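You operate a simulated robot arm through the tools that you are given. There is no shell and no other tool.

You run a simulated robot arm. Do the job below in one go: nothing can be reset, and whatever is moved stays where it is left.

## Task
Wind the mini white bobbin full at LOW tension on the small winder.
Fine: bobbin on the cone, tension slider to LOW before winding, roller arm on, winder slider left home. Do not press END. Leave the knob and the other bobbins.

It is judged by the outcome, as a careful person would: the job done as asked, and still so three seconds after it is handed in. It fails if anything else is knocked over, pushed out of place, dropped, spilled or broken.

## Robot
A 7-joint arm with a two-finger parallel gripper, fixed in place. Base frame: the origin is at the foot of the arm, x ahead of it, y to its left, z up. Readings come in m, degrees, newtons and seconds.
Its first joint turns from -166.0 to 166.0 degrees. Payload 4.4 kg.
The TCP is the grasp point between the finger pads, 0.023 m short of the fingertips. In the tool frame z runs along the fingers and y along their closing line. The gripper opens to 0.094 m. The fingers are 0.038 m wide and 0.01 m thick; the gripper's body (0.054 by 0.096 m) begins 0.039 m behind the TCP.
Orientation is told as [roll, pitch, yaw] about the base's x, y, z axes, in that order, counted from this pose: with the fingers straight down and closing along the base's y, the tool's x points along the base's -x, its y along +y and its z along -z.

## Interface
- The arm moves only by the tool servo_tool. Its argument "targets" is a list of rows, each a list of 7 numbers: the shift along the tool's x, y, z in m, then the turn, a rotation vector about the tool's x, y, z in degrees, then the gripper command, from -1 (shut) to 1 (fully open), values between in proportion. In form: [[dx, dy, dz, rx, ry, rz, claw], ...]. A call has 1 to 20 rows; each row is the pose to reach, as a shift and turn from the pose commanded when the call began, along the tool's axes at that moment. A row lasts 0.2 s, in which the tool goes at most 0.05 m and 8.6 degrees; a call with a longer step from one row to the next is refused whole, and so is a gripper value outside its range. A pose out of reach is approached as far as the arm can. The call stops where the force on the tool passes 90 N (or 10 N more than at its start, if that is more) or the arm is blocked; 0.2 s more then pass. Each finger travels about 0.072 m/s and halts on what it meets, pressing with about 23 N; the grip force reading is that of the motor and also rises with nothing between the fingers. The clock runs only during rows and for 0.2 s after the last one: add rows that repeat a pose to give the fingers time. The reply holds the time, the measured pose of the TCP, the force on the tool along the base axes, the opening and the grip force, in the units named above and with some noise, with the torque about the TCP (base axes, N m) and any sound that the robot's microphone picked up.
- Cameras (640 x 400 px; columns grow to the right, rows downward): "scene" is fixed at [0.0484, -0.4994, 1.5094]; the picture's right is [0.94, -0.35, 0.00], its down [-0.13, -0.34, -0.93] and it looks along [0.33, 0.87, -0.37] (base axes); focal length 343 px, centre (320, 200). "wrist" rides on the gripper at [0.086, 0.016, -0.074] in the tool frame; the picture's right is [-0.18, 0.98, 0.00], its down [-0.58, -0.11, -0.81] and it looks along [-0.79, -0.15, 0.59] (tool axes); focal length 243 px, centre (320, 200). There is no depth. A picture from a camera that has moved, and an enlarged one, comes with that camera's place and axes in the base frame and with its lens.
- capture(camera): a new picture of that camera. No time passes.
- close_up(camera, box): a new picture of the part [left, top, right, bottom] of that camera's present view, enlarged. No time passes.
- hand_in(): hands the job in; it is judged then, once.

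Places have to be worked out from the pictures, the camera data and where the tool is seen. Open the gripper and draw the arm clear of the work before you hand the job in, unless the task says otherwise.

The tools are called after "Call:" as name(argument=value, ...) on one line, values as JSON. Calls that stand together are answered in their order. servo_tool: Moves the arm, as the interface text tells. Its arguments: {"type":"object","properties":{"targets":{"type":"array","items":{"type":"array","items":{"type":"number"}}}},"required":["targets"]} The other tools are called the same way: capture (camera) takes a picture; close_up (camera, box) takes an enlarged picture of a part of a camera's view; hand_in () hands the job in.

At the start:

```text
time: 0.0
position: [0.4482, 0.4877, 1.0218]
tool_rot: [0.1, 0.1, 0.0]
force: [0.0, 0.5, 0.1]
torque: [0.0, 0.04, -0.02]
gripper_width: 0.094
grasp_force: 0.1
```

scene: 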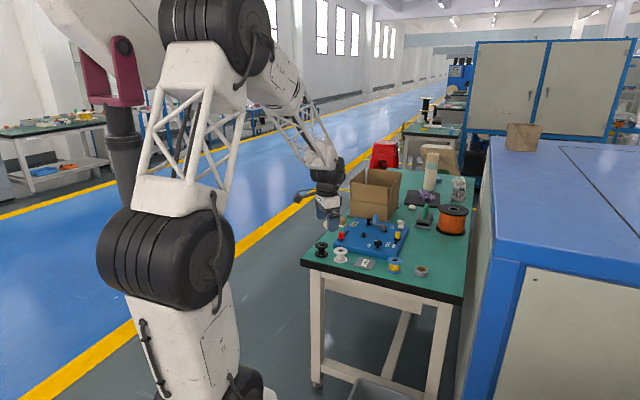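
wrist: 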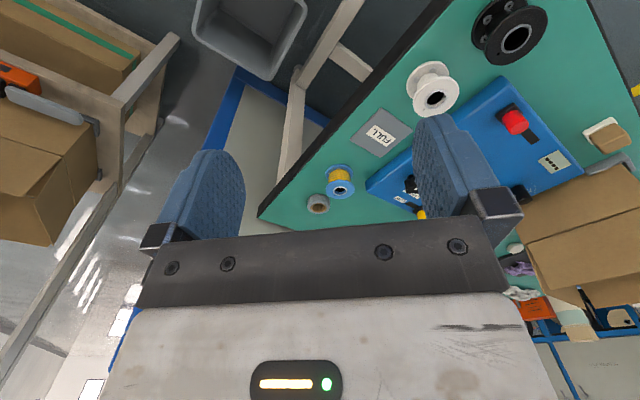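

I'll begin by looking closely at the table from both cameras to identify the winder, the slider, and the bobbins.

Call:
close_up(camera="scene", box=[290, 190, 450, 290])

Call:
close_up(camera="wrist", box=[320, 0, 640, 200])

Call:
close_up(camera="wrist", box=[280, 100, 440, 220])

```text
4.00 times, centred on (370, 240) of scene
camera zoom: at [0.0484, -0.4994, 1.5094], right [0.94, -0.35, 0.0], down [-0.13, -0.34, -0.93], along [0.33, 0.87, -0.37], focal length 1370 px, centre (120, 40)
```

zoom: 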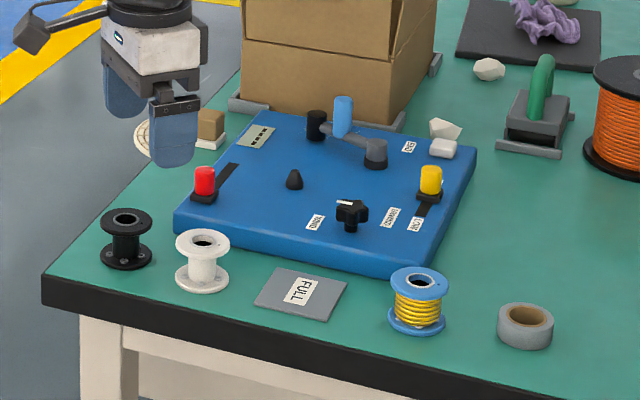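

```text
2.00 times, centred on (480, 100) of wrist
camera zoom: at [0.3631, 0.5055, 1.0954], right [0.18, 0.98, 0.0], down [0.58, -0.11, 0.81], along [0.79, -0.15, -0.59], focal length 485 px, centre (0, 400)
```

zoom: 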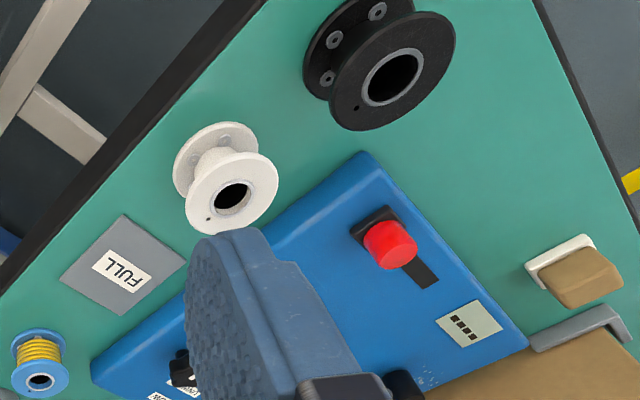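

```text
3.33 times, centred on (360, 160) of wrist
camera zoom: at [0.3631, 0.5055, 1.0954], right [0.18, 0.98, 0.0], down [0.58, -0.11, 0.81], along [0.79, -0.15, -0.59], focal length 809 px, centre (187, 333)
```

zoom: 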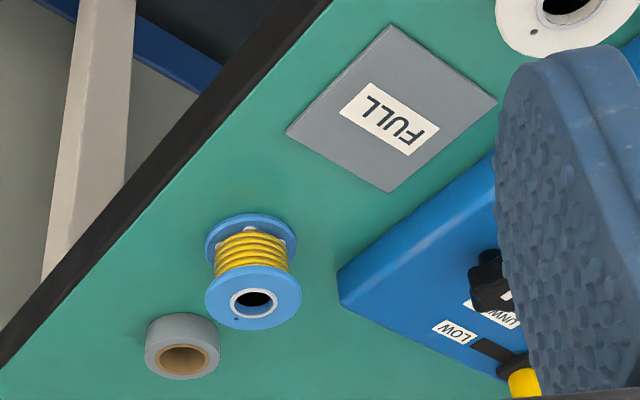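

The white bobbin's top triangulates to about (0.565, 0.621, 0.80), and the table is turned about 45° to the base. I'll raise and yaw the tool 45° so the wrist camera looks squarely down on the winder.

Call:
servo_tool(targets=[[-0.005, -0.001, -0.017, 0, 0, -7.5, 1], [-0.01, -0.003, -0.034, 0, 0, -15, 1], [-0.015, -0.004, -0.05, 0, 0, -22.5, 1], [-0.02, -0.005, -0.067, 0, 0, -30, 1], [-0.026, -0.007, -0.084, 0, 0, -37.5, 1], [-0.032, -0.008, -0.1, 0, 0, -45, 1], [-0.032, -0.008, -0.1, 0, 0, -45, 1]])

Call:
capture(camera="wrist")

Call:
capture(camera="scene")

```text
time: 1.6
position: [0.4792, 0.4806, 1.1207]
tool_rot: [0.0, 0.0, 45.0]
force: [-0.5, 0.7, 1.0]
torque: [0.03, 0.0, -0.02]
gripper_width: 0.0943
grasp_force: 0.0
```

```text
taken
camera wrist: at [0.4077, 0.4318, 1.195], right [-0.57, 0.82, 0.0], down [0.49, 0.34, 0.81], along [0.66, 0.46, -0.59], focal length 243 px, centre (320, 200)
```

wrist: 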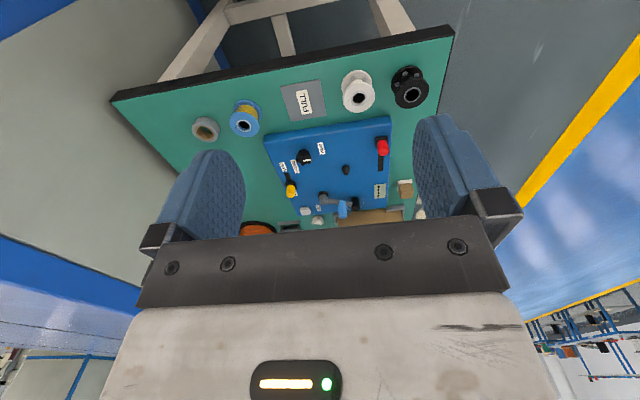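

```text
taken
```

scene: 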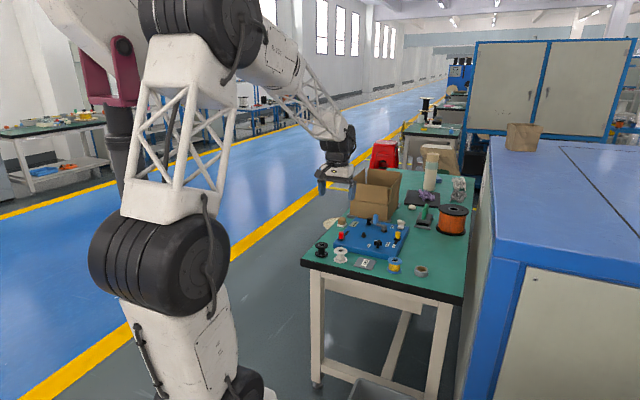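

Excellent view. I'll zoom in on the winder from both cameras to read its labels and layout.

Call:
close_up(camera="wrist", box=[260, 110, 420, 220])

Call:
close_up(camera="wrist", box=[180, 60, 440, 150])

Call:
close_up(camera="scene", box=[325, 205, 415, 265])

Call:
close_up(camera="wrist", box=[270, 140, 330, 180])

```text
3.64 times, centred on (340, 165) of wrist
camera zoom: at [0.4077, 0.4318, 1.195], right [-0.57, 0.82, 0.0], down [0.49, 0.34, 0.81], along [0.66, 0.46, -0.59], focal length 882 px, centre (247, 327)
```

zoom: 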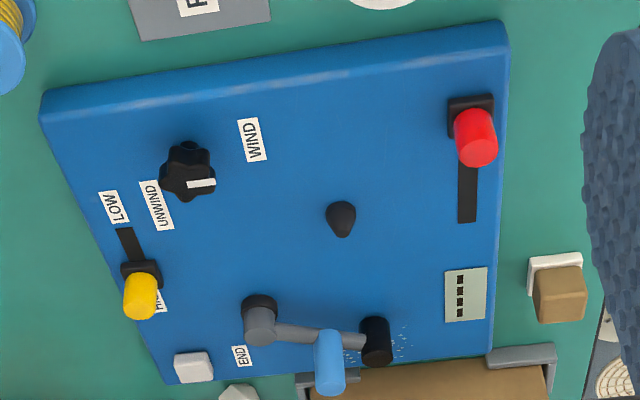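

```text
2.46 times, centred on (310, 105) of wrist
camera zoom: at [0.4077, 0.4318, 1.195], right [-0.57, 0.82, 0.0], down [0.49, 0.34, 0.81], along [0.66, 0.46, -0.59], focal length 597 px, centre (345, 434)
```

zoom: 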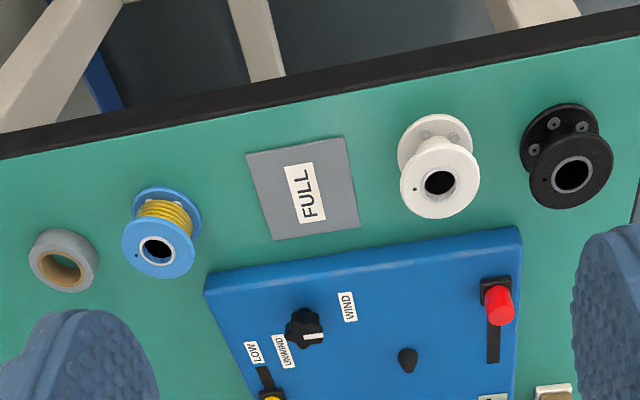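

```text
6.67 times, centred on (370, 235) of scene
camera zoom: at [0.0484, -0.4994, 1.5094], right [0.94, -0.35, 0.0], down [-0.13, -0.34, -0.93], along [0.33, 0.87, -0.37], focal length 2284 px, centre (-13, -33)
```

zoom: 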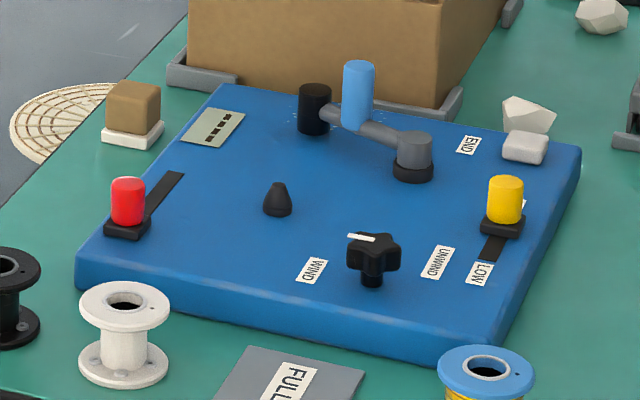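

```text
10.00 times, centred on (300, 160) of wrist
camera zoom: at [0.4077, 0.4318, 1.195], right [-0.57, 0.82, 0.0], down [0.49, 0.34, 0.81], along [0.66, 0.46, -0.59], focal length 2426 px, centre (520, 600)
```

zoom: 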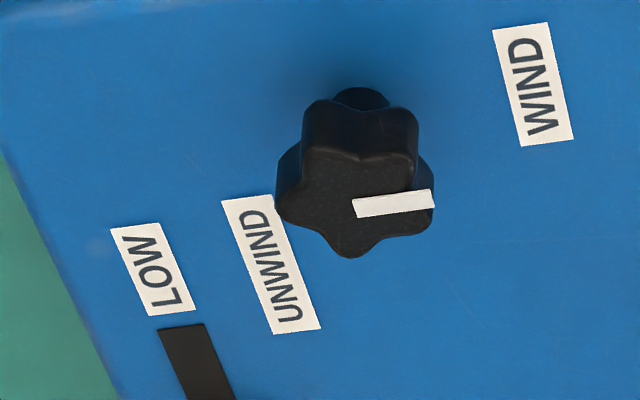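

The knob already points to WIND, the tension slider (yellow) is at HIGH with LOW toward the front, and red is the winder slider at its front (home) end. My estimates are: yellow cap top (0.847, 0.645, 0.824), cone tip (0.715, 0.715, 0.817), arm handle (0.812, 0.780, 0.856) and pivot (0.830, 0.734). I'll yaw to −45°, so the fingers close along the slot, and go above the yellow slider, which also tests the reach.

Call:
servo_tool(targets=[[-0.0313, -0.012, 0.01, 0, 0, 7.5, 0.3], [-0.0627, -0.024, 0.02, 0, 0, 15, 0.3], [-0.094, -0.036, 0.03, 0, 0, 22.5, 0.3], [-0.1253, -0.048, 0.04, 0, 0, 30, 0.3], [-0.1567, -0.06, 0.05, 0, 0, 37.5, 0.3], [-0.188, -0.072, 0.06, 0, 0, 45, 0.3], [-0.2193, -0.084, 0.07, 0, 0, 52.5, 0.3], [-0.2507, -0.096, 0.08, 0, 0, 60, 0.3], [-0.282, -0.108, 0.09, 0, 0, 67.5, 0.3], [-0.3133, -0.12, 0.1, 0, 0, 75, 0.3], [-0.3447, -0.132, 0.11, 0, 0, 82.5, 0.3], [-0.376, -0.144, 0.12, 0, 0, 90, 0.3], [-0.376, -0.144, 0.12, 0, 0, 90, 0.3], [-0.376, -0.144, 0.12, 0, 0, 90, 0.3]])

Call:
capture(camera="wrist")

Call:
capture(camera="scene")

```text
time: 4.6
position: [0.8484, 0.6444, 0.9972]
tool_rot: [0.0, 0.0, -44.9]
force: [0.9, 0.0, 0.7]
torque: [0.0, -0.01, -0.01]
gripper_width: 0.0612
grasp_force: 0.1
```

```text
taken
camera wrist: at [0.7994, 0.7175, 1.0724], right [0.83, 0.56, 0.0], down [0.33, -0.49, 0.81], along [0.45, -0.67, -0.59], focal length 243 px, centre (320, 200)
```

wrist: 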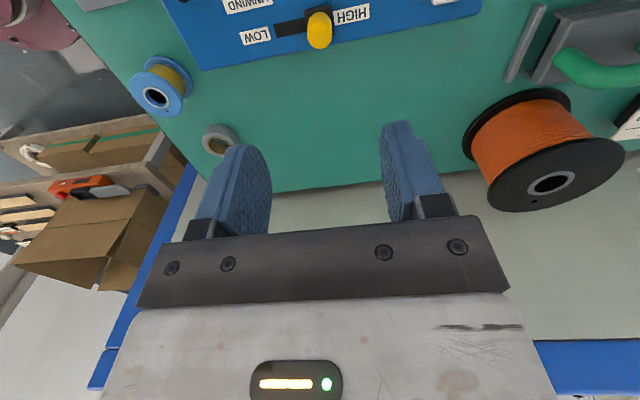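

```text
taken
```

scene: 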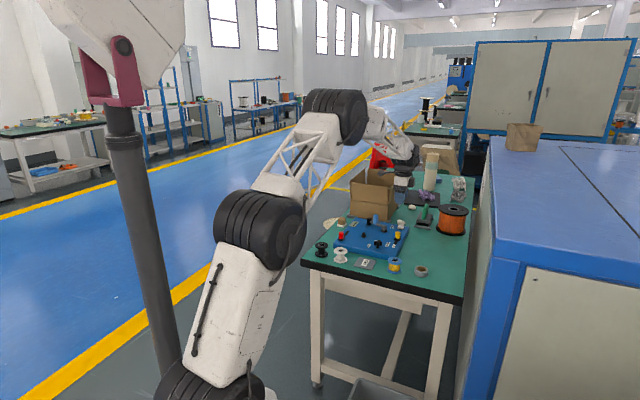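

The reach is fine. I'll look closely at the slider in both views to fix its position relative to the gripper.

Call:
close_up(camera="wrist", box=[230, 0, 390, 80])

Call:
close_up(camera="scene", box=[360, 150, 440, 260])

```text
4.00 times, centred on (310, 40) of wrist
camera zoom: at [0.7994, 0.7175, 1.0724], right [0.83, 0.56, 0.0], down [0.33, -0.49, 0.81], along [0.45, -0.67, -0.59], focal length 970 px, centre (360, 840)
```

zoom: 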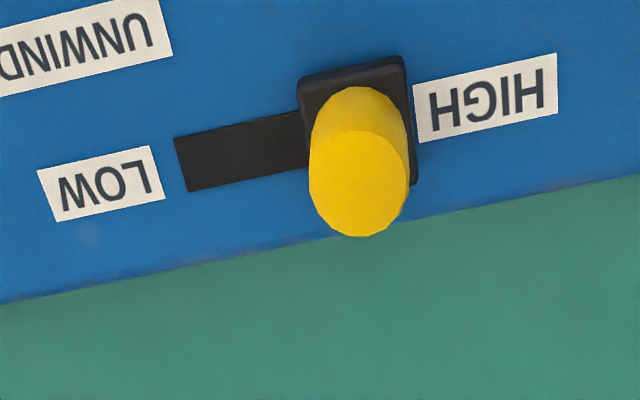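

```text
3.64 times, centred on (400, 205) of scene
camera zoom: at [0.0484, -0.4994, 1.5094], right [0.94, -0.35, 0.0], down [-0.13, -0.34, -0.93], along [0.33, 0.87, -0.37], focal length 1246 px, centre (29, 182)
```

zoom: 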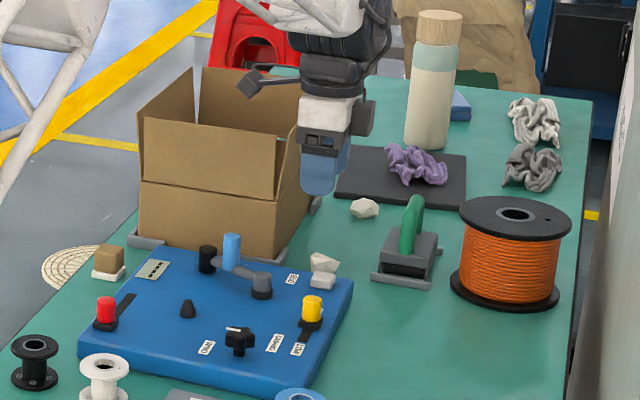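

The cap top centre works out to (0.849, 0.644), directly under the TCP, so I'll descend to z ≈ 0.826 with the fingers astride it.

Call:
servo_tool(targets=[[0, 0, 0.03, 0, 0, 0, 0.3], [0, 0, 0.06, 0, 0, 0, 0.3], [0, 0, 0.09, 0, 0, 0, 0.3], [0, 0, 0.115, 0, 0, 0, 0.3], [0, 0, 0.135, 0, 0, 0, 0.3], [0, 0, 0.15, 0, 0, 0, 0.3], [0, 0, 0.15, 0, 0, 0, 0.3]])

Call:
close_up(camera="scene", box=[350, 190, 430, 250])

Call:
capture(camera="wrist")

```text
time: 6.2
position: [0.8477, 0.644, 0.8504]
tool_rot: [0.0, 0.0, -45.1]
force: [-0.2, -0.8, 1.1]
torque: [-0.01, -0.01, 0.0]
gripper_width: 0.061
grasp_force: 0.1
```

```text
6.67 times, centred on (390, 220) of scene
camera zoom: at [0.0484, -0.4994, 1.5094], right [0.94, -0.35, 0.0], down [-0.13, -0.34, -0.93], along [0.33, 0.87, -0.37], focal length 2284 px, centre (-147, 67)
```

zoom: 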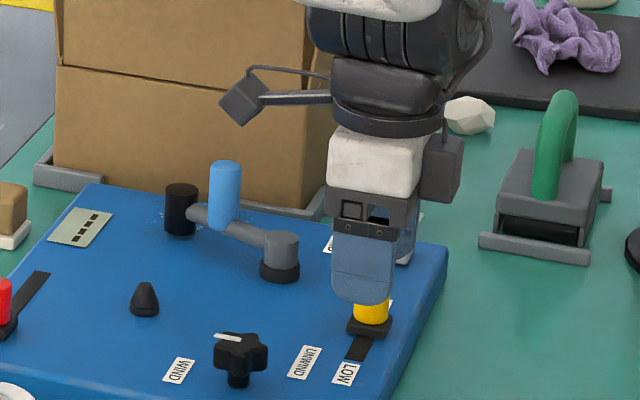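

```text
taken
camera wrist: at [0.7988, 0.7175, 0.9247], right [0.83, 0.56, 0.0], down [0.33, -0.49, 0.81], along [0.46, -0.67, -0.59], focal length 243 px, centre (320, 200)
```

wrist: 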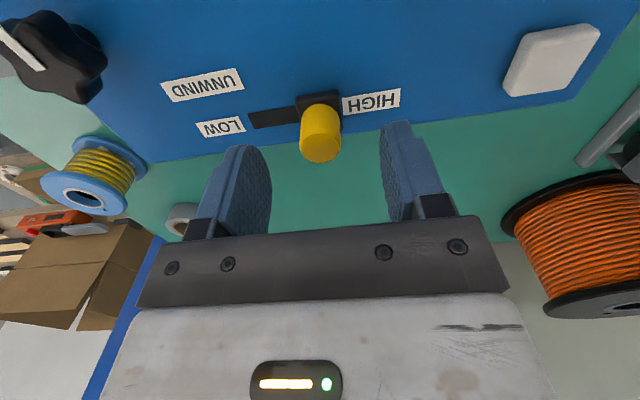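

The cap sits midway between the fingers. I'll go down 24 mm more, then close on it.

Call:
servo_tool(targets=[[0, 0, 0.012, 0, 0, 0, 0.3], [0, 0, 0.024, 0, 0, 0, 0.3], [0, 0, 0.024, 0, 0, 0, -0.2], [0, 0, 0.024, 0, 0, 0, -0.8], [0, 0, 0.024, 0, 0, 0, -0.8], [0, 0, 0.024, 0, 0, 0, -0.8], [0, 0, 0.024, 0, 0, 0, -0.8]])

Call:
capture(camera="wrist")

```text
time: 7.8
position: [0.8484, 0.6456, 0.8264]
tool_rot: [0.0, 0.0, -45.0]
force: [-5.3, -5.7, 0.5]
torque: [0.34, -0.29, -0.02]
gripper_width: 0.0226
grasp_force: 45.3
```

```text
taken
camera wrist: at [0.799, 0.7174, 0.9005], right [0.83, 0.56, 0.0], down [0.33, -0.49, 0.81], along [0.46, -0.67, -0.59], focal length 243 px, centre (320, 200)
```

wrist: 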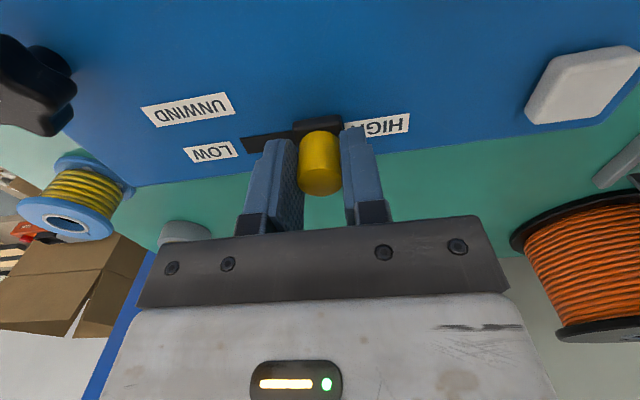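

The cap is gripped at 22.6 mm. I'll slide it along −tool-y toward LOW, about 30 mm in small steps, watching the force.

Call:
servo_tool(targets=[[0, -0.006, 0.024, 0, 0, 0, -0.8], [0, -0.012, 0.024, 0, 0, 0, -0.8], [0, -0.018, 0.024, 0, 0, 0, -0.8], [0, -0.024, 0.024, 0, 0, 0, -0.8], [0, -0.03, 0.024, 0, 0, 0, -0.8], [0, -0.03, 0.024, 0, 0, 0, -0.8]])

Call:
capture(camera="wrist")

```text
time: 8.2
position: [0.8487, 0.6444, 0.8219]
tool_rot: [1.0, -0.1, -45.0]
force: [-18.4, -11.0, 17.9]
torque: [-1.17, 1.51, 0.05]
gripper_width: 0.023
grasp_force: 45.1
stopped in row 2: the force on the tool passed its limit at 100 N (the readings are from after the stop); the commanded pose is now the measured one
```

```text
taken
camera wrist: at [0.7981, 0.7163, 0.8962], right [0.82, 0.56, 0.02], down [0.32, -0.5, 0.81], along [0.46, -0.66, -0.59], focal length 243 px, centre (320, 200)
```

wrist: 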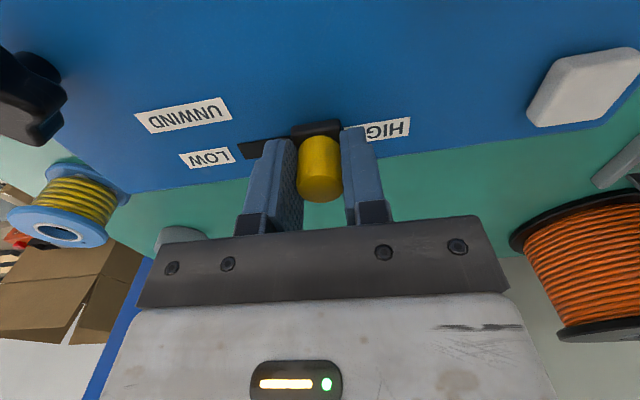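

I mistakenly repeated the 24 mm z-offset, which pressed the fingers down onto the slider block. I'll lift 5 mm and undo the slight tilt before sliding properly.

Call:
servo_tool(targets=[[0, 0, -0.0025, 0.3, -0.3, 0, -0.8], [0, 0, -0.005, 0.7, -0.7, 0, -0.8], [0, 0, -0.005, 0.7, -0.7, 0, -0.8]])

Call:
close_up(camera="scene", box=[325, 190, 425, 270])

```text
time: 9.1
position: [0.8479, 0.6439, 0.8228]
tool_rot: [0.1, -0.8, -45.0]
force: [-1.9, -1.1, -30.8]
torque: [-0.4, 0.44, 0.0]
gripper_width: 0.0229
grasp_force: 44.7
```

```text
5.00 times, centred on (375, 230) of scene
camera zoom: at [0.0484, -0.4994, 1.5094], right [0.94, -0.35, 0.0], down [-0.13, -0.34, -0.93], along [0.33, 0.87, -0.37], focal length 1713 px, centre (45, 50)
```

zoom: 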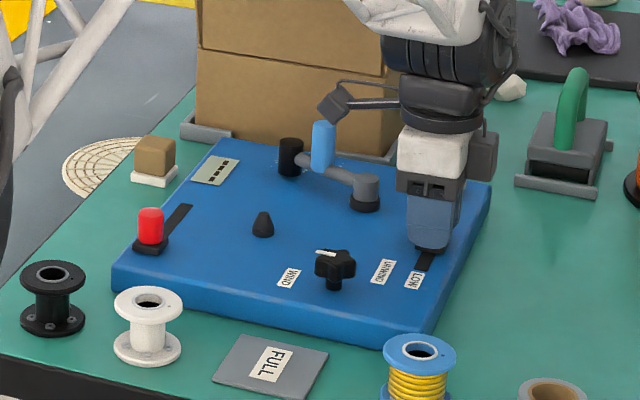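

The winder hasn't shifted (the cone is still at the same pixel). There's some pull in the grip, so I'll open slightly, level the tool, and then re-grip.

Call:
servo_tool(targets=[[0, 0, 0, 0, 0, 0, -0.2], [0, 0, 0, 0, 0, 0, -0.2], [0, 0, -0.002, 0.57, 0.57, 0, -0.2], [0, 0, -0.002, 0.57, 0.57, 0, -0.2]])

Call:
close_up(camera="wrist", box=[160, 60, 480, 240])

```text
time: 10.1
position: [0.8485, 0.6454, 0.829]
tool_rot: [-0.3, -0.2, -45.0]
force: [-1.4, 0.1, -0.2]
torque: [-0.03, 0.0, -0.01]
gripper_width: 0.0375
grasp_force: 0.1
```

```text
2.00 times, centred on (320, 150) of wrist
camera zoom: at [0.8, 0.7181, 0.9016], right [0.83, 0.56, 0.0], down [0.33, -0.48, 0.81], along [0.46, -0.67, -0.59], focal length 485 px, centre (320, 300)
```

zoom: 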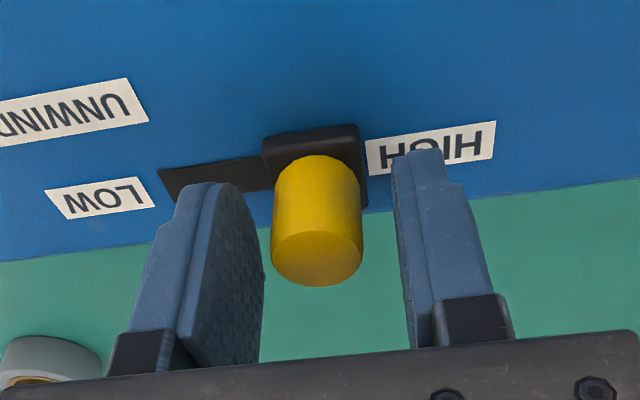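

Clean: zero force, cap upright, slider untouched. Now I'll grip at this height and slide along −tool-y with no z change.

Call:
servo_tool(targets=[[0, 0, 0, 0, 0, 0, -0.7], [0, 0, 0, 0, 0, 0, -0.7], [0, 0, 0, 0, 0, 0, -0.7], [0, -0.005, 0, 0, 0, 0, -0.7], [0, -0.01, 0, 0, 0, 0, -0.7], [0, -0.015, 0, 0, 0, 0, -0.7], [0, -0.02, 0, 0, 0, 0, -0.7], [0, -0.025, 0, 0, 0, 0, -0.7], [0, -0.025, 0, 0, 0, 0, -0.7]])

Call:
close_up(camera="wrist", box=[160, 60, 480, 240])

```text
time: 12.1
position: [0.8318, 0.6247, 0.8276]
tool_rot: [-0.3, -0.3, -45.1]
force: [7.5, -6.0, -7.3]
torque: [-0.06, -0.96, 0.02]
gripper_width: 0.0229
grasp_force: 45.0
```

```text
2.00 times, centred on (320, 150) of wrist
camera zoom: at [0.782, 0.7, 0.9015], right [0.83, 0.56, 0.0], down [0.33, -0.48, 0.81], along [0.45, -0.67, -0.59], focal length 485 px, centre (320, 300)
```

zoom: 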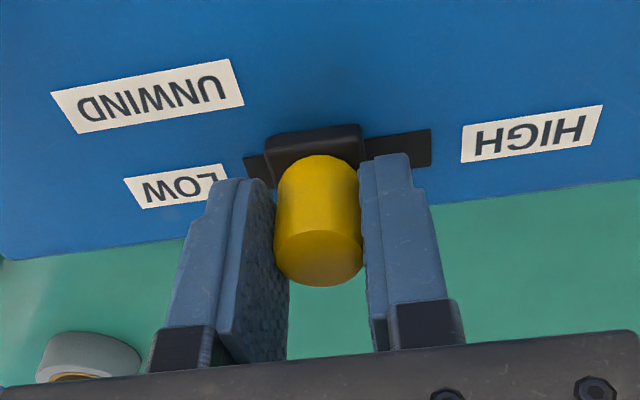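

The slider followed about 26 mm, with roughly 8–10 mm of slot left. I'll continue in small steps until it's against the LOW end.

Call:
servo_tool(targets=[[-0.001, -0.003, 0, 0, 0, 0, -0.7], [-0.001, -0.006, 0, 0, 0, 0, -0.7], [-0.001, -0.009, 0, 0, 0, 0, -0.7], [-0.001, -0.009, 0, 0, 0, 0, -0.7]])

Call:
close_up(camera="wrist", box=[160, 60, 480, 240])

```text
time: 13.1
position: [0.8247, 0.6196, 0.827]
tool_rot: [-0.4, -0.3, -45.0]
force: [-9.1, 8.4, -7.8]
torque: [0.8, -0.12, 0.02]
gripper_width: 0.0229
grasp_force: 44.7
```

```text
2.00 times, centred on (320, 150) of wrist
camera zoom: at [0.7757, 0.6938, 0.9016], right [0.82, 0.57, 0.0], down [0.34, -0.48, 0.81], along [0.46, -0.67, -0.59], focal length 485 px, centre (320, 300)
```

zoom: 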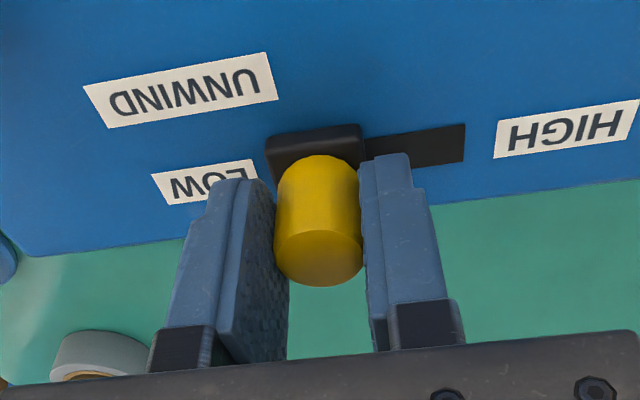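

The slot at the LOW side is now covered, mirroring how it looked at HIGH. I'll nudge 3 mm more to confirm it's at the stop.

Call:
servo_tool(targets=[[0.0005, -0.0015, 0, 0, 0, 0, -0.7], [0.0005, -0.003, 0, 0, 0, 0, -0.7], [0.0005, -0.003, 0, 0, 0, 0, -0.7]])

Call:
close_up(camera="wrist", box=[160, 60, 480, 240])

```text
time: 13.8
position: [0.8221, 0.6175, 0.829]
tool_rot: [-0.2, -0.2, -45.0]
force: [-9.5, 11.6, -10.1]
torque: [0.88, -0.17, -0.04]
gripper_width: 0.023
grasp_force: 45.3
```

```text
2.00 times, centred on (320, 150) of wrist
camera zoom: at [0.7737, 0.6917, 0.9016], right [0.83, 0.56, 0.0], down [0.33, -0.48, 0.81], along [0.46, -0.67, -0.59], focal length 485 px, centre (320, 300)
```

zoom: 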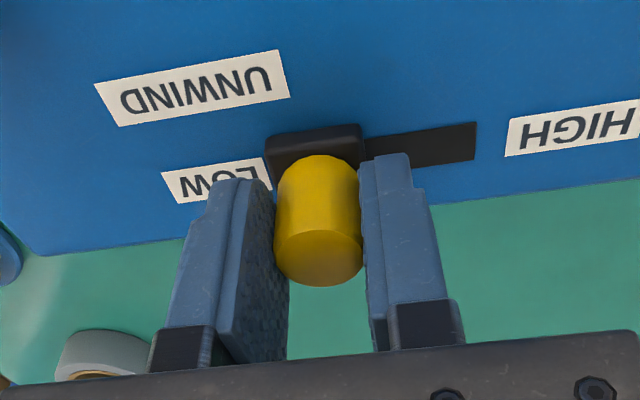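

Visible slot behind the block is now about equal to what showed in front at HIGH. One more gentle check nudge, correcting the sideways load.

Call:
servo_tool(targets=[[0.0012, -0.001, 0, 0, 0, 0, -0.7], [0.0012, -0.0025, 0, 0, 0, 0, -0.7], [0.0012, -0.0025, 0, 0, 0, 0, -0.7]])

Call:
close_up(camera="wrist", box=[160, 60, 480, 240])

```text
time: 14.7
position: [0.8209, 0.6161, 0.827]
tool_rot: [-0.4, -0.2, -45.0]
force: [-2.6, 5.5, -13.9]
torque: [0.53, -0.5, -0.08]
gripper_width: 0.0227
grasp_force: 45.4
```

```text
2.00 times, centred on (320, 150) of wrist
camera zoom: at [0.7716, 0.6896, 0.9016], right [0.83, 0.56, 0.0], down [0.33, -0.48, 0.81], along [0.46, -0.67, -0.59], focal length 485 px, centre (320, 300)
```

zoom: 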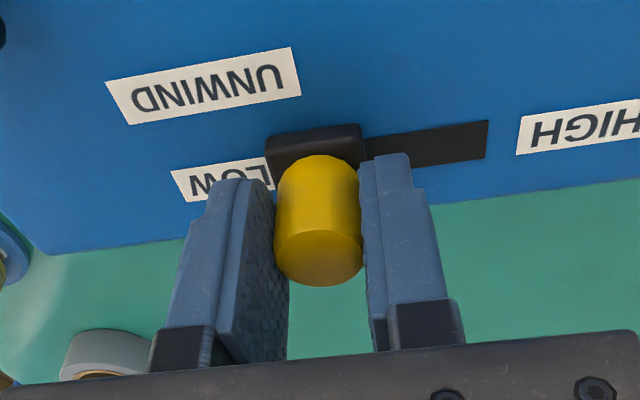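

It still moves freely (about 39 mm total). I'll continue another few millimetres to find the hard stop.

Call:
servo_tool(targets=[[0.0004, -0.001, 0.0005, 0, 0, 0, -0.7], [0.0004, -0.002, 0.001, 0, 0, 0, -0.7], [0.0004, -0.003, 0.001, 0, 0, 0, -0.7], [0.0004, -0.003, 0.001, 0, 0, 0, -0.7]])

Call:
close_up(camera="wrist", box=[160, 60, 480, 240])

```text
time: 15.7
position: [0.819, 0.6167, 0.8294]
tool_rot: [-0.2, -0.3, -45.0]
force: [61.6, 28.9, -20.6]
torque: [0.45, -0.92, -0.12]
gripper_width: 0.0229
grasp_force: 45.1
```

```text
2.00 times, centred on (320, 150) of wrist
camera zoom: at [0.7704, 0.6893, 0.9023], right [0.83, 0.56, 0.0], down [0.33, -0.48, 0.81], along [0.46, -0.67, -0.59], focal length 485 px, centre (320, 300)
```

zoom: 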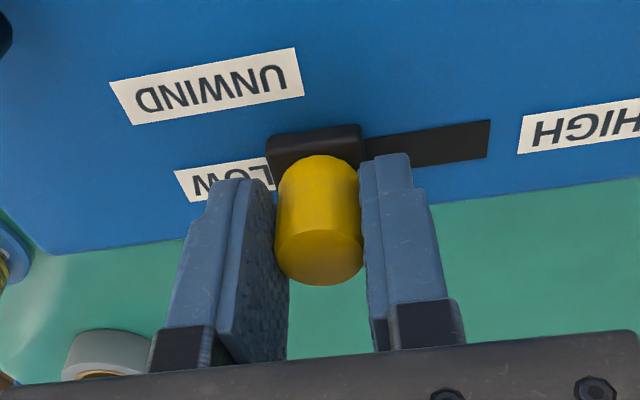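

That's the hard stop (~65 N along the slot), so tension is fully at LOW. I'll open, then rise straight up.

Call:
servo_tool(targets=[[0, 0, 0, 0, 0, 0, -0.2], [0, 0, 0, 0, 0, 0, -0.1], [0, 0, 0, 0, 0, 0, -0.1], [0, 0, -0.03, 0, 0, 0, -0.1], [0, 0, -0.07, 0, 0, 0, -0.1], [0, 0, -0.11, 0, 0, 0, -0.1], [0, 0, -0.14, 0, 0, 0, 0.3]])

Call:
capture(camera="wrist")

Call:
close_up(camera="scene", box=[325, 205, 415, 265])

```text
time: 17.2
position: [0.8165, 0.6138, 0.9682]
tool_rot: [-0.3, -0.2, -45.0]
force: [0.9, 0.0, -1.2]
torque: [-0.03, -0.02, 0.0]
gripper_width: 0.0611
grasp_force: 0.1
```

```text
taken
camera wrist: at [0.7678, 0.6878, 1.0418], right [0.83, 0.56, 0.0], down [0.34, -0.48, 0.81], along [0.45, -0.67, -0.59], focal length 243 px, centre (320, 200)
```

wrist: 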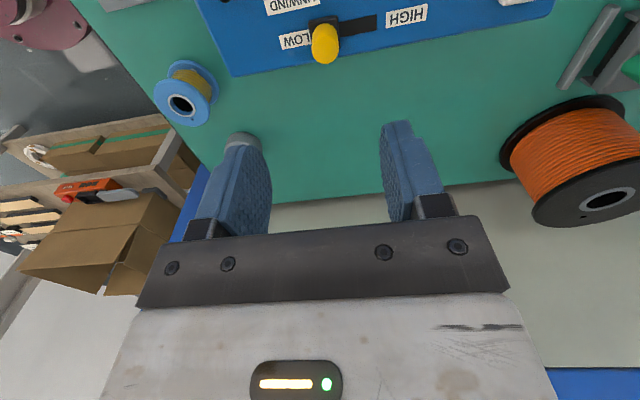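

```text
6.67 times, centred on (370, 235) of scene
camera zoom: at [0.0484, -0.4994, 1.5094], right [0.94, -0.35, 0.0], down [-0.13, -0.34, -0.93], along [0.33, 0.87, -0.37], focal length 2284 px, centre (-13, -33)
```

zoom: 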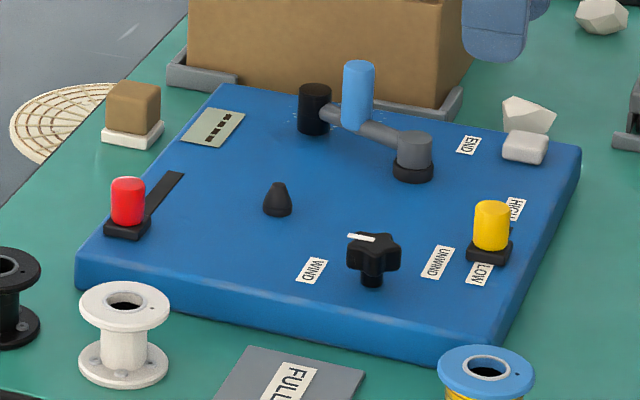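

Tension is at LOW and the winder hasn't moved. Next I'll go above the white bobbin (about (0.565, 0.623)) with fingers opened to ~75 mm, still at yaw −45° so the fingers land in front of and behind it, clear of the black bobbin.

Call:
servo_tool(targets=[[0.0263, -0.0245, 0.005, 0, 0.1, 0, 0.6], [0.0526, -0.049, 0.01, 0, 0.2, 0, 0.6], [0.0789, -0.0735, 0.02, 0, 0.35, 0, 0.6], [0.1053, -0.098, 0.03, 0, 0.35, 0, 0.6], [0.1316, -0.1225, 0.04, 0, 0.35, 0, 0.6], [0.1579, -0.147, 0.055, 0, 0.35, 0, 0.6], [0.1842, -0.1715, 0.068, 0, 0.35, 0, 0.6], [0.1842, -0.1715, 0.068, 0, 0.35, 0, 0.6]])

Call:
capture(camera="wrist")

Call:
close_up(camera="scene", box=[295, 195, 385, 275])

```text
time: 19.1
position: [0.566, 0.6233, 0.8977]
tool_rot: [-0.3, 0.1, -45.0]
force: [-0.2, -0.7, -0.7]
torque: [0.03, -0.01, 0.0]
gripper_width: 0.0756
grasp_force: 0.1
```

```text
taken
camera wrist: at [0.5175, 0.6971, 0.9713], right [0.83, 0.56, -0.01], down [0.34, -0.49, 0.81], along [0.45, -0.67, -0.59], focal length 243 px, centre (320, 200)
```

wrist: 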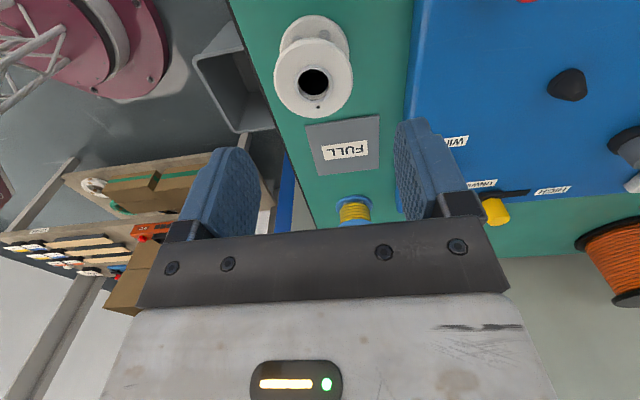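

```text
5.00 times, centred on (340, 235) of scene
camera zoom: at [0.0484, -0.4994, 1.5094], right [0.94, -0.35, 0.0], down [-0.13, -0.34, -0.93], along [0.33, 0.87, -0.37], focal length 1713 px, centre (220, 25)
```

zoom: 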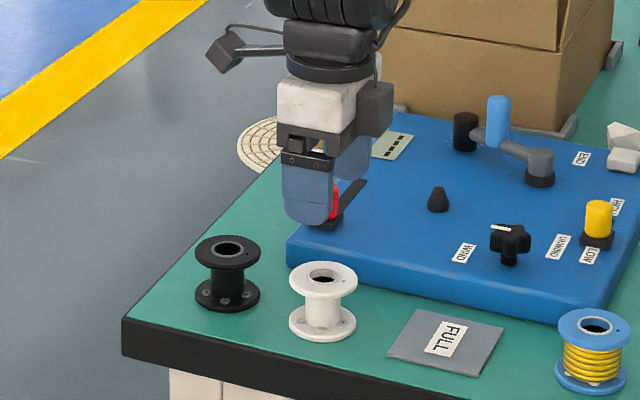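

The bobbin hole projects to about (0.5645, 0.6215). I'll descend partway (fingertips near z ≈ 0.80) with a small xy correction, and check alignment.

Call:
servo_tool(targets=[[0, -0.001, 0.02, 0, 0.2, 0, 0.6], [0, -0.002, 0.04, -0.1, 0.2, 0, 0.6], [0, -0.002, 0.06, -0.1, 0.2, 0, 0.6], [0, -0.002, 0.07, -0.1, 0.2, 0, 0.6], [0, -0.002, 0.07, -0.1, 0.2, 0, 0.6]])

Call:
capture(camera="wrist")

Call:
close_up(camera="scene", box=[310, 215, 370, 275])

```text
time: 20.2
position: [0.5644, 0.6226, 0.8282]
tool_rot: [-0.2, 0.3, -45.0]
force: [0.7, -0.2, -0.1]
torque: [0.03, 0.0, 0.03]
gripper_width: 0.0753
grasp_force: 0.0
```

```text
taken
camera wrist: at [0.5159, 0.696, 0.9038], right [0.83, 0.56, 0.0], down [0.34, -0.49, 0.8], along [0.45, -0.66, -0.6], focal length 243 px, centre (320, 200)
```

wrist: 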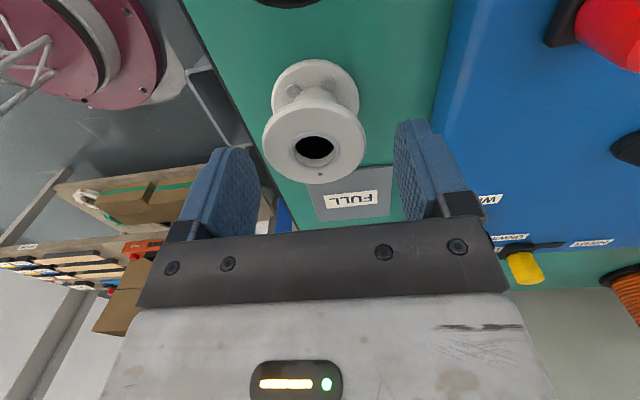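

```text
6.67 times, centred on (340, 245) of scene
camera zoom: at [0.0484, -0.4994, 1.5094], right [0.94, -0.35, 0.0], down [-0.13, -0.34, -0.93], along [0.33, 0.87, -0.37], focal length 2284 px, centre (187, -100)
```

zoom: 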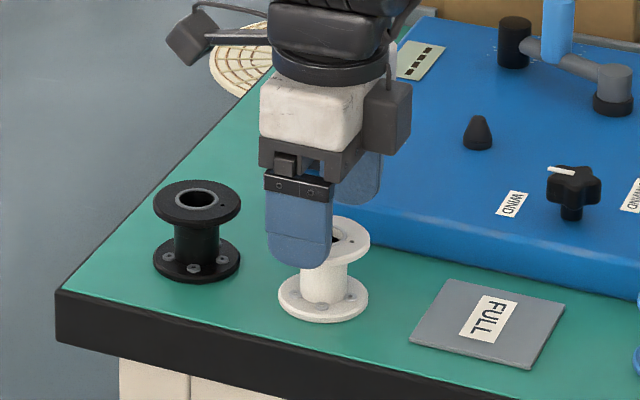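

The fingers straddle the bobbin evenly. I'll descend further to z ≈ 0.785 and inspect the fingertip-to-table gap.

Call:
servo_tool(targets=[[0, 0, 0.015, 0, 0, 0, 0.6], [0, 0, 0.03, 0, 0, 0, 0.6], [0, 0, 0.043, 0, 0, 0, 0.6], [0, 0, 0.043, 0, 0, 0, 0.6]])

Call:
capture(camera="wrist")

Call:
close_up(camera="scene", box=[320, 235, 365, 275])

```text
time: 21.2
position: [0.5655, 0.6219, 0.788]
tool_rot: [-0.1, 0.3, -45.0]
force: [0.5, 0.3, -0.1]
torque: [-0.05, 0.0, 0.0]
gripper_width: 0.0755
grasp_force: 0.0
```

```text
taken
camera wrist: at [0.5164, 0.6949, 0.8613], right [0.83, 0.56, 0.0], down [0.34, -0.49, 0.8], along [0.45, -0.66, -0.6], focal length 243 px, centre (320, 200)
```

wrist: 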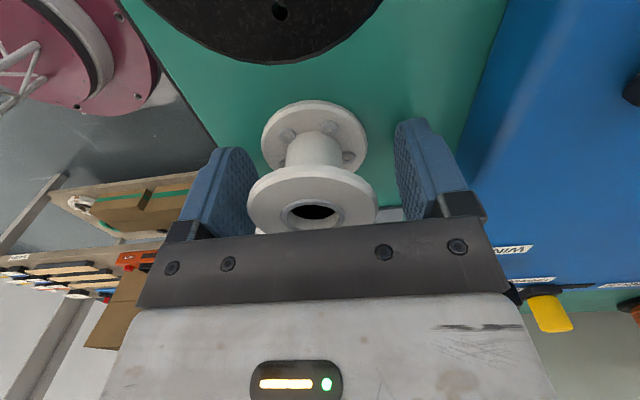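

```text
10.00 times, centred on (342, 255) of scene
camera zoom: at [0.0484, -0.4994, 1.5094], right [0.94, -0.35, 0.0], down [-0.13, -0.34, -0.93], along [0.33, 0.87, -0.37], focal length 3426 px, centre (95, -350)
```

zoom: 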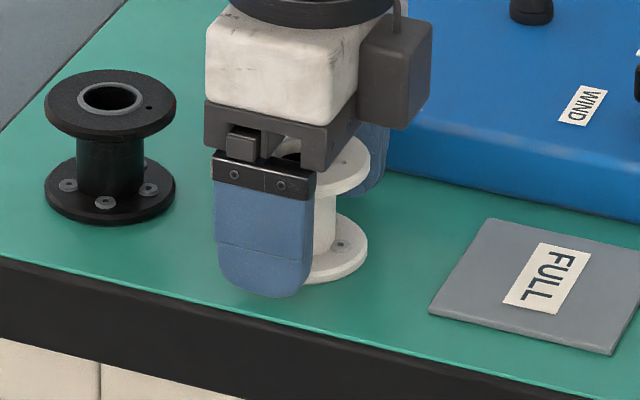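

The bobbin sits ~5 mm toward the front finger and the fingertips are within about a millimetre of the table, with no contact force. I'll lift 1 mm, shift −5 mm along tool y to centre, and close gently.

Call:
servo_tool(targets=[[0, 0, -0.001, 0, 0, 0, 0.6], [0, -0.0025, -0.001, 0, 0, 0, 0.6], [0, -0.005, -0.001, 0, 0, 0, 0.6], [0, -0.005, -0.001, 0, 0, 0, 0.35], [0, -0.005, -0.001, 0, 0, 0, 0.22]])

Call:
capture(camera="wrist")

Call:
close_up(camera="scene", box=[320, 235, 365, 275])

```text
time: 22.4
position: [0.5606, 0.6193, 0.7885]
tool_rot: [-0.3, 0.2, -45.0]
force: [0.7, 0.1, 0.2]
torque: [0.01, 0.0, -0.01]
gripper_width: 0.0574
grasp_force: 0.1
```

```text
taken
camera wrist: at [0.5126, 0.6924, 0.8625], right [0.83, 0.56, 0.0], down [0.34, -0.49, 0.8], along [0.45, -0.66, -0.6], focal length 243 px, centre (320, 200)
```

wrist: 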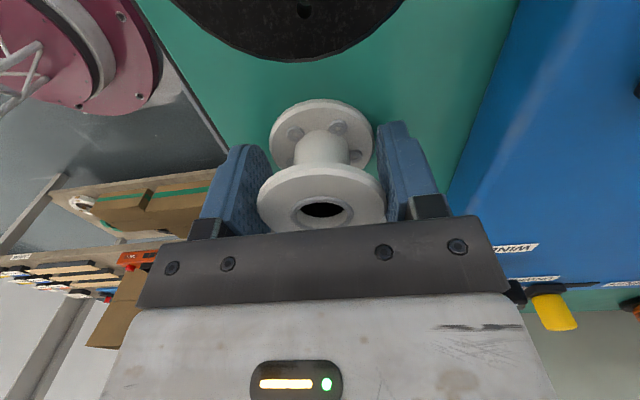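

```text
10.00 times, centred on (342, 255) of scene
camera zoom: at [0.0484, -0.4994, 1.5094], right [0.94, -0.35, 0.0], down [-0.13, -0.34, -0.93], along [0.33, 0.87, -0.37], focal length 3426 px, centre (95, -350)
```

zoom: 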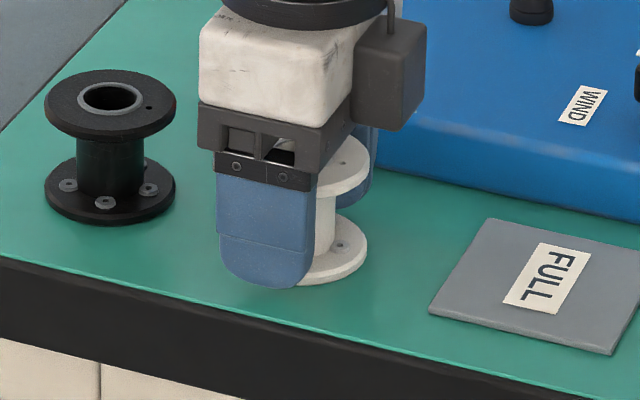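

Centred, with fingers nearly touching. Now I'll close fully onto the flanges and lift a little to check the hold.

Call:
servo_tool(targets=[[0, 0, 0, 0, 0, 0, 0.05], [0, 0, 0, 0, 0, 0, 0.0], [0, 0, 0, 0, 0, 0, 0.0], [0, 0, -0.005, 0, 0, 0, 0.0], [0, 0, -0.015, 0, 0, 0, 0.0], [0, 0, -0.03, 0, 0, 0, 0.0], [0, 0, -0.03, 0, 0, 0, 0.0]])

Call:
capture(camera="wrist")

Call:
close_up(camera="scene", box=[320, 225, 365, 265])

```text
time: 24.1
position: [0.5611, 0.62, 0.8183]
tool_rot: [-0.2, 0.4, -45.0]
force: [0.2, 0.1, -0.4]
torque: [-0.02, 0.02, -0.02]
gripper_width: 0.055
grasp_force: 22.9
```

```text
taken
camera wrist: at [0.513, 0.6931, 0.8925], right [0.83, 0.56, 0.0], down [0.34, -0.49, 0.8], along [0.45, -0.66, -0.6], focal length 243 px, centre (320, 200)
```

wrist: 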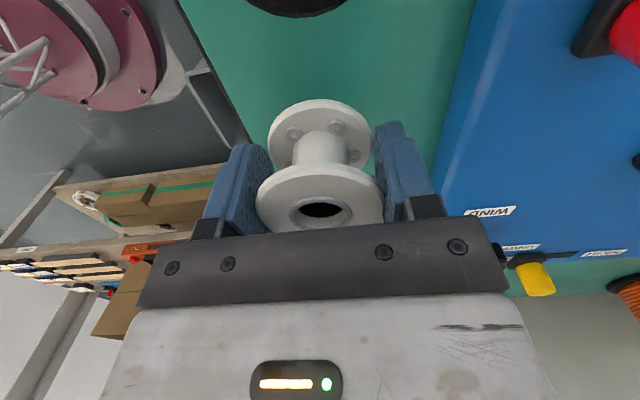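

```text
10.00 times, centred on (342, 245) of scene
camera zoom: at [0.0484, -0.4994, 1.5094], right [0.94, -0.35, 0.0], down [-0.13, -0.34, -0.93], along [0.33, 0.87, -0.37], focal length 3426 px, centre (95, -250)
```

zoom: 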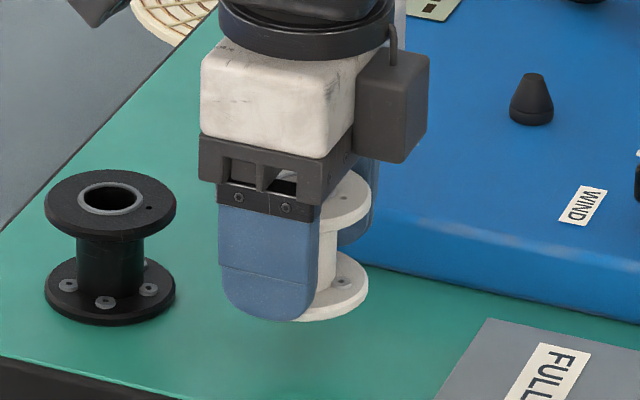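

The bobbin is held squarely. I'll level the tool, lift to z ≈ 0.88 and carry it over the cone at about (0.716, 0.716) for a visual alignment.

Call:
servo_tool(targets=[[0, 0, -0.03, -0.2, 0, 0, 0.0], [0, 0, -0.062, -0.42, -0.14, 0, 0.0], [-0.007, 0.03, -0.062, -0.42, -0.14, 0, 0.0], [-0.014, 0.06, -0.062, -0.42, -0.14, 0, 0.0], [-0.021, 0.09, -0.062, -0.42, -0.14, 0, 0.0], [-0.028, 0.12, -0.062, -0.42, -0.14, 0, 0.0], [-0.035, 0.15, -0.062, -0.42, -0.14, 0, 0.0], [-0.0417, 0.1775, -0.062, -0.42, -0.14, 0, 0.0], [-0.0417, 0.1775, -0.062, -0.42, -0.14, 0, 0.0]])

Call:
capture(camera="wrist")

Call:
close_up(camera="scene", box=[335, 195, 395, 255])

```text
time: 26.1
position: [0.7174, 0.717, 0.8768]
tool_rot: [0.3, 0.2, -44.9]
force: [-0.4, -0.1, 0.5]
torque: [0.01, -0.01, 0.01]
gripper_width: 0.055
grasp_force: 22.9
```

```text
taken
camera wrist: at [0.6675, 0.79, 0.9511], right [0.83, 0.56, 0.0], down [0.33, -0.49, 0.8], along [0.46, -0.66, -0.59], focal length 243 px, centre (320, 200)
```

wrist: 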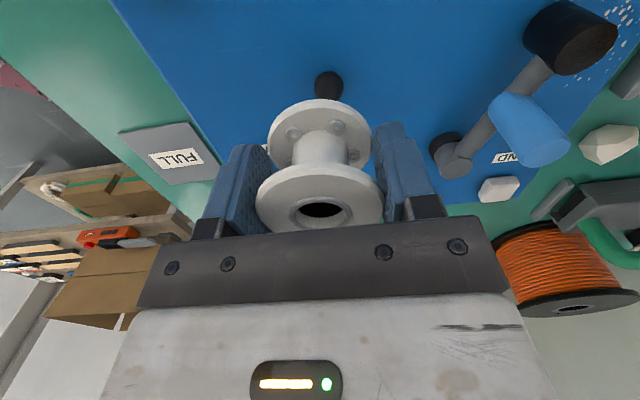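

```text
6.67 times, centred on (365, 225) of scene
camera zoom: at [0.0484, -0.4994, 1.5094], right [0.94, -0.35, 0.0], down [-0.13, -0.34, -0.93], along [0.33, 0.87, -0.37], focal length 2284 px, centre (20, 33)
```

zoom: 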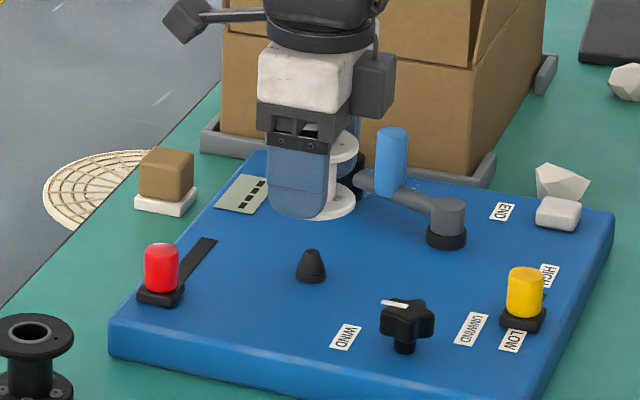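

In the scene view the bobbin and cone are aligned left–right, but the wrist view shows the cone about 9 px to the right of the bobbin axis. I'll zoom in for precise measurement.

Call:
close_up(camera="wrist", box=[240, 60, 400, 240])

Call:
close_up(camera="scene", box=[350, 210, 390, 240])

```text
2.22 times, centred on (320, 150) of wrist
camera zoom: at [0.6675, 0.79, 0.9511], right [0.83, 0.56, 0.0], down [0.33, -0.49, 0.8], along [0.46, -0.66, -0.59], focal length 539 px, centre (320, 311)
```

zoom: 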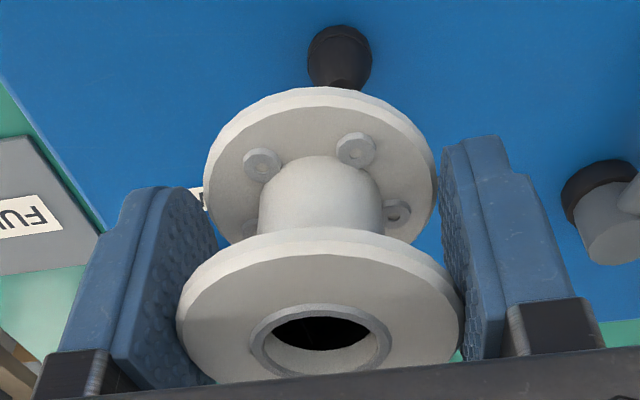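

```text
13.33 times, centred on (370, 225) of scene
camera zoom: at [0.0484, -0.4994, 1.5094], right [0.94, -0.35, 0.0], down [-0.13, -0.34, -0.93], along [0.33, 0.87, -0.37], focal length 4568 px, centre (-347, -133)
```

zoom: 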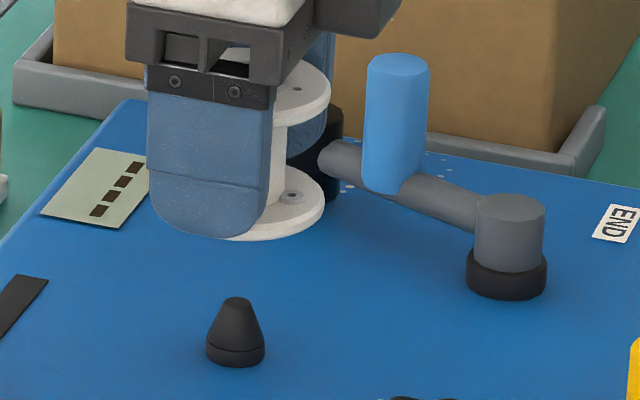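

Measured offset: about (+2.4, +6.4) mm in base xy. I'll apply that, level the tool and lower 20 mm so the flange sits just above the cone tip, then re-check.

Call:
servo_tool(targets=[[0.0014, 0.0031, 0.007, 0, -0.2, 0, 0.0], [0.0028, 0.0062, 0.014, 0.07, -0.35, 0, 0.0], [0.0028, 0.0062, 0.02, 0.07, -0.35, 0, 0.0], [0.0028, 0.0062, 0.02, 0.07, -0.35, 0, 0.0]])

Call:
close_up(camera="wrist", box=[240, 60, 400, 240])

Call:
close_up(camera="scene", box=[350, 210, 390, 240])

```text
time: 27.1
position: [0.7184, 0.7236, 0.8568]
tool_rot: [0.3, -0.2, -45.0]
force: [0.5, 0.3, -0.4]
torque: [-0.01, -0.02, 0.0]
gripper_width: 0.0549
grasp_force: 22.7
```

```text
2.22 times, centred on (320, 150) of wrist
camera zoom: at [0.6695, 0.7958, 0.9318], right [0.83, 0.56, 0.0], down [0.33, -0.49, 0.81], along [0.46, -0.67, -0.59], focal length 539 px, centre (320, 311)
```

zoom: 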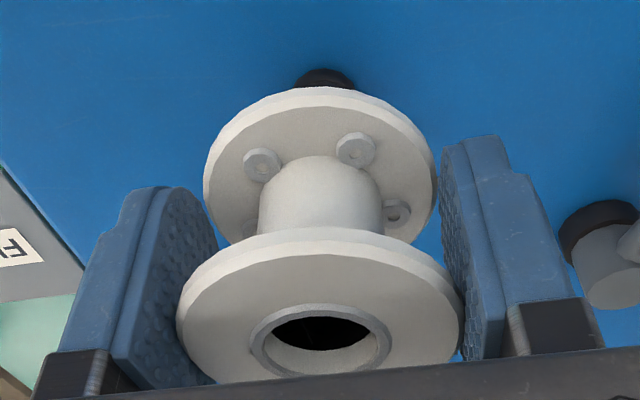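

```text
13.33 times, centred on (370, 225) of scene
camera zoom: at [0.0484, -0.4994, 1.5094], right [0.94, -0.35, 0.0], down [-0.13, -0.34, -0.93], along [0.33, 0.87, -0.37], focal length 4568 px, centre (-347, -133)
```

zoom: 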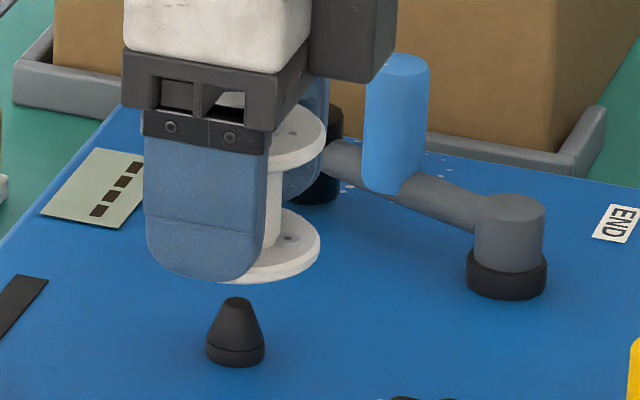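

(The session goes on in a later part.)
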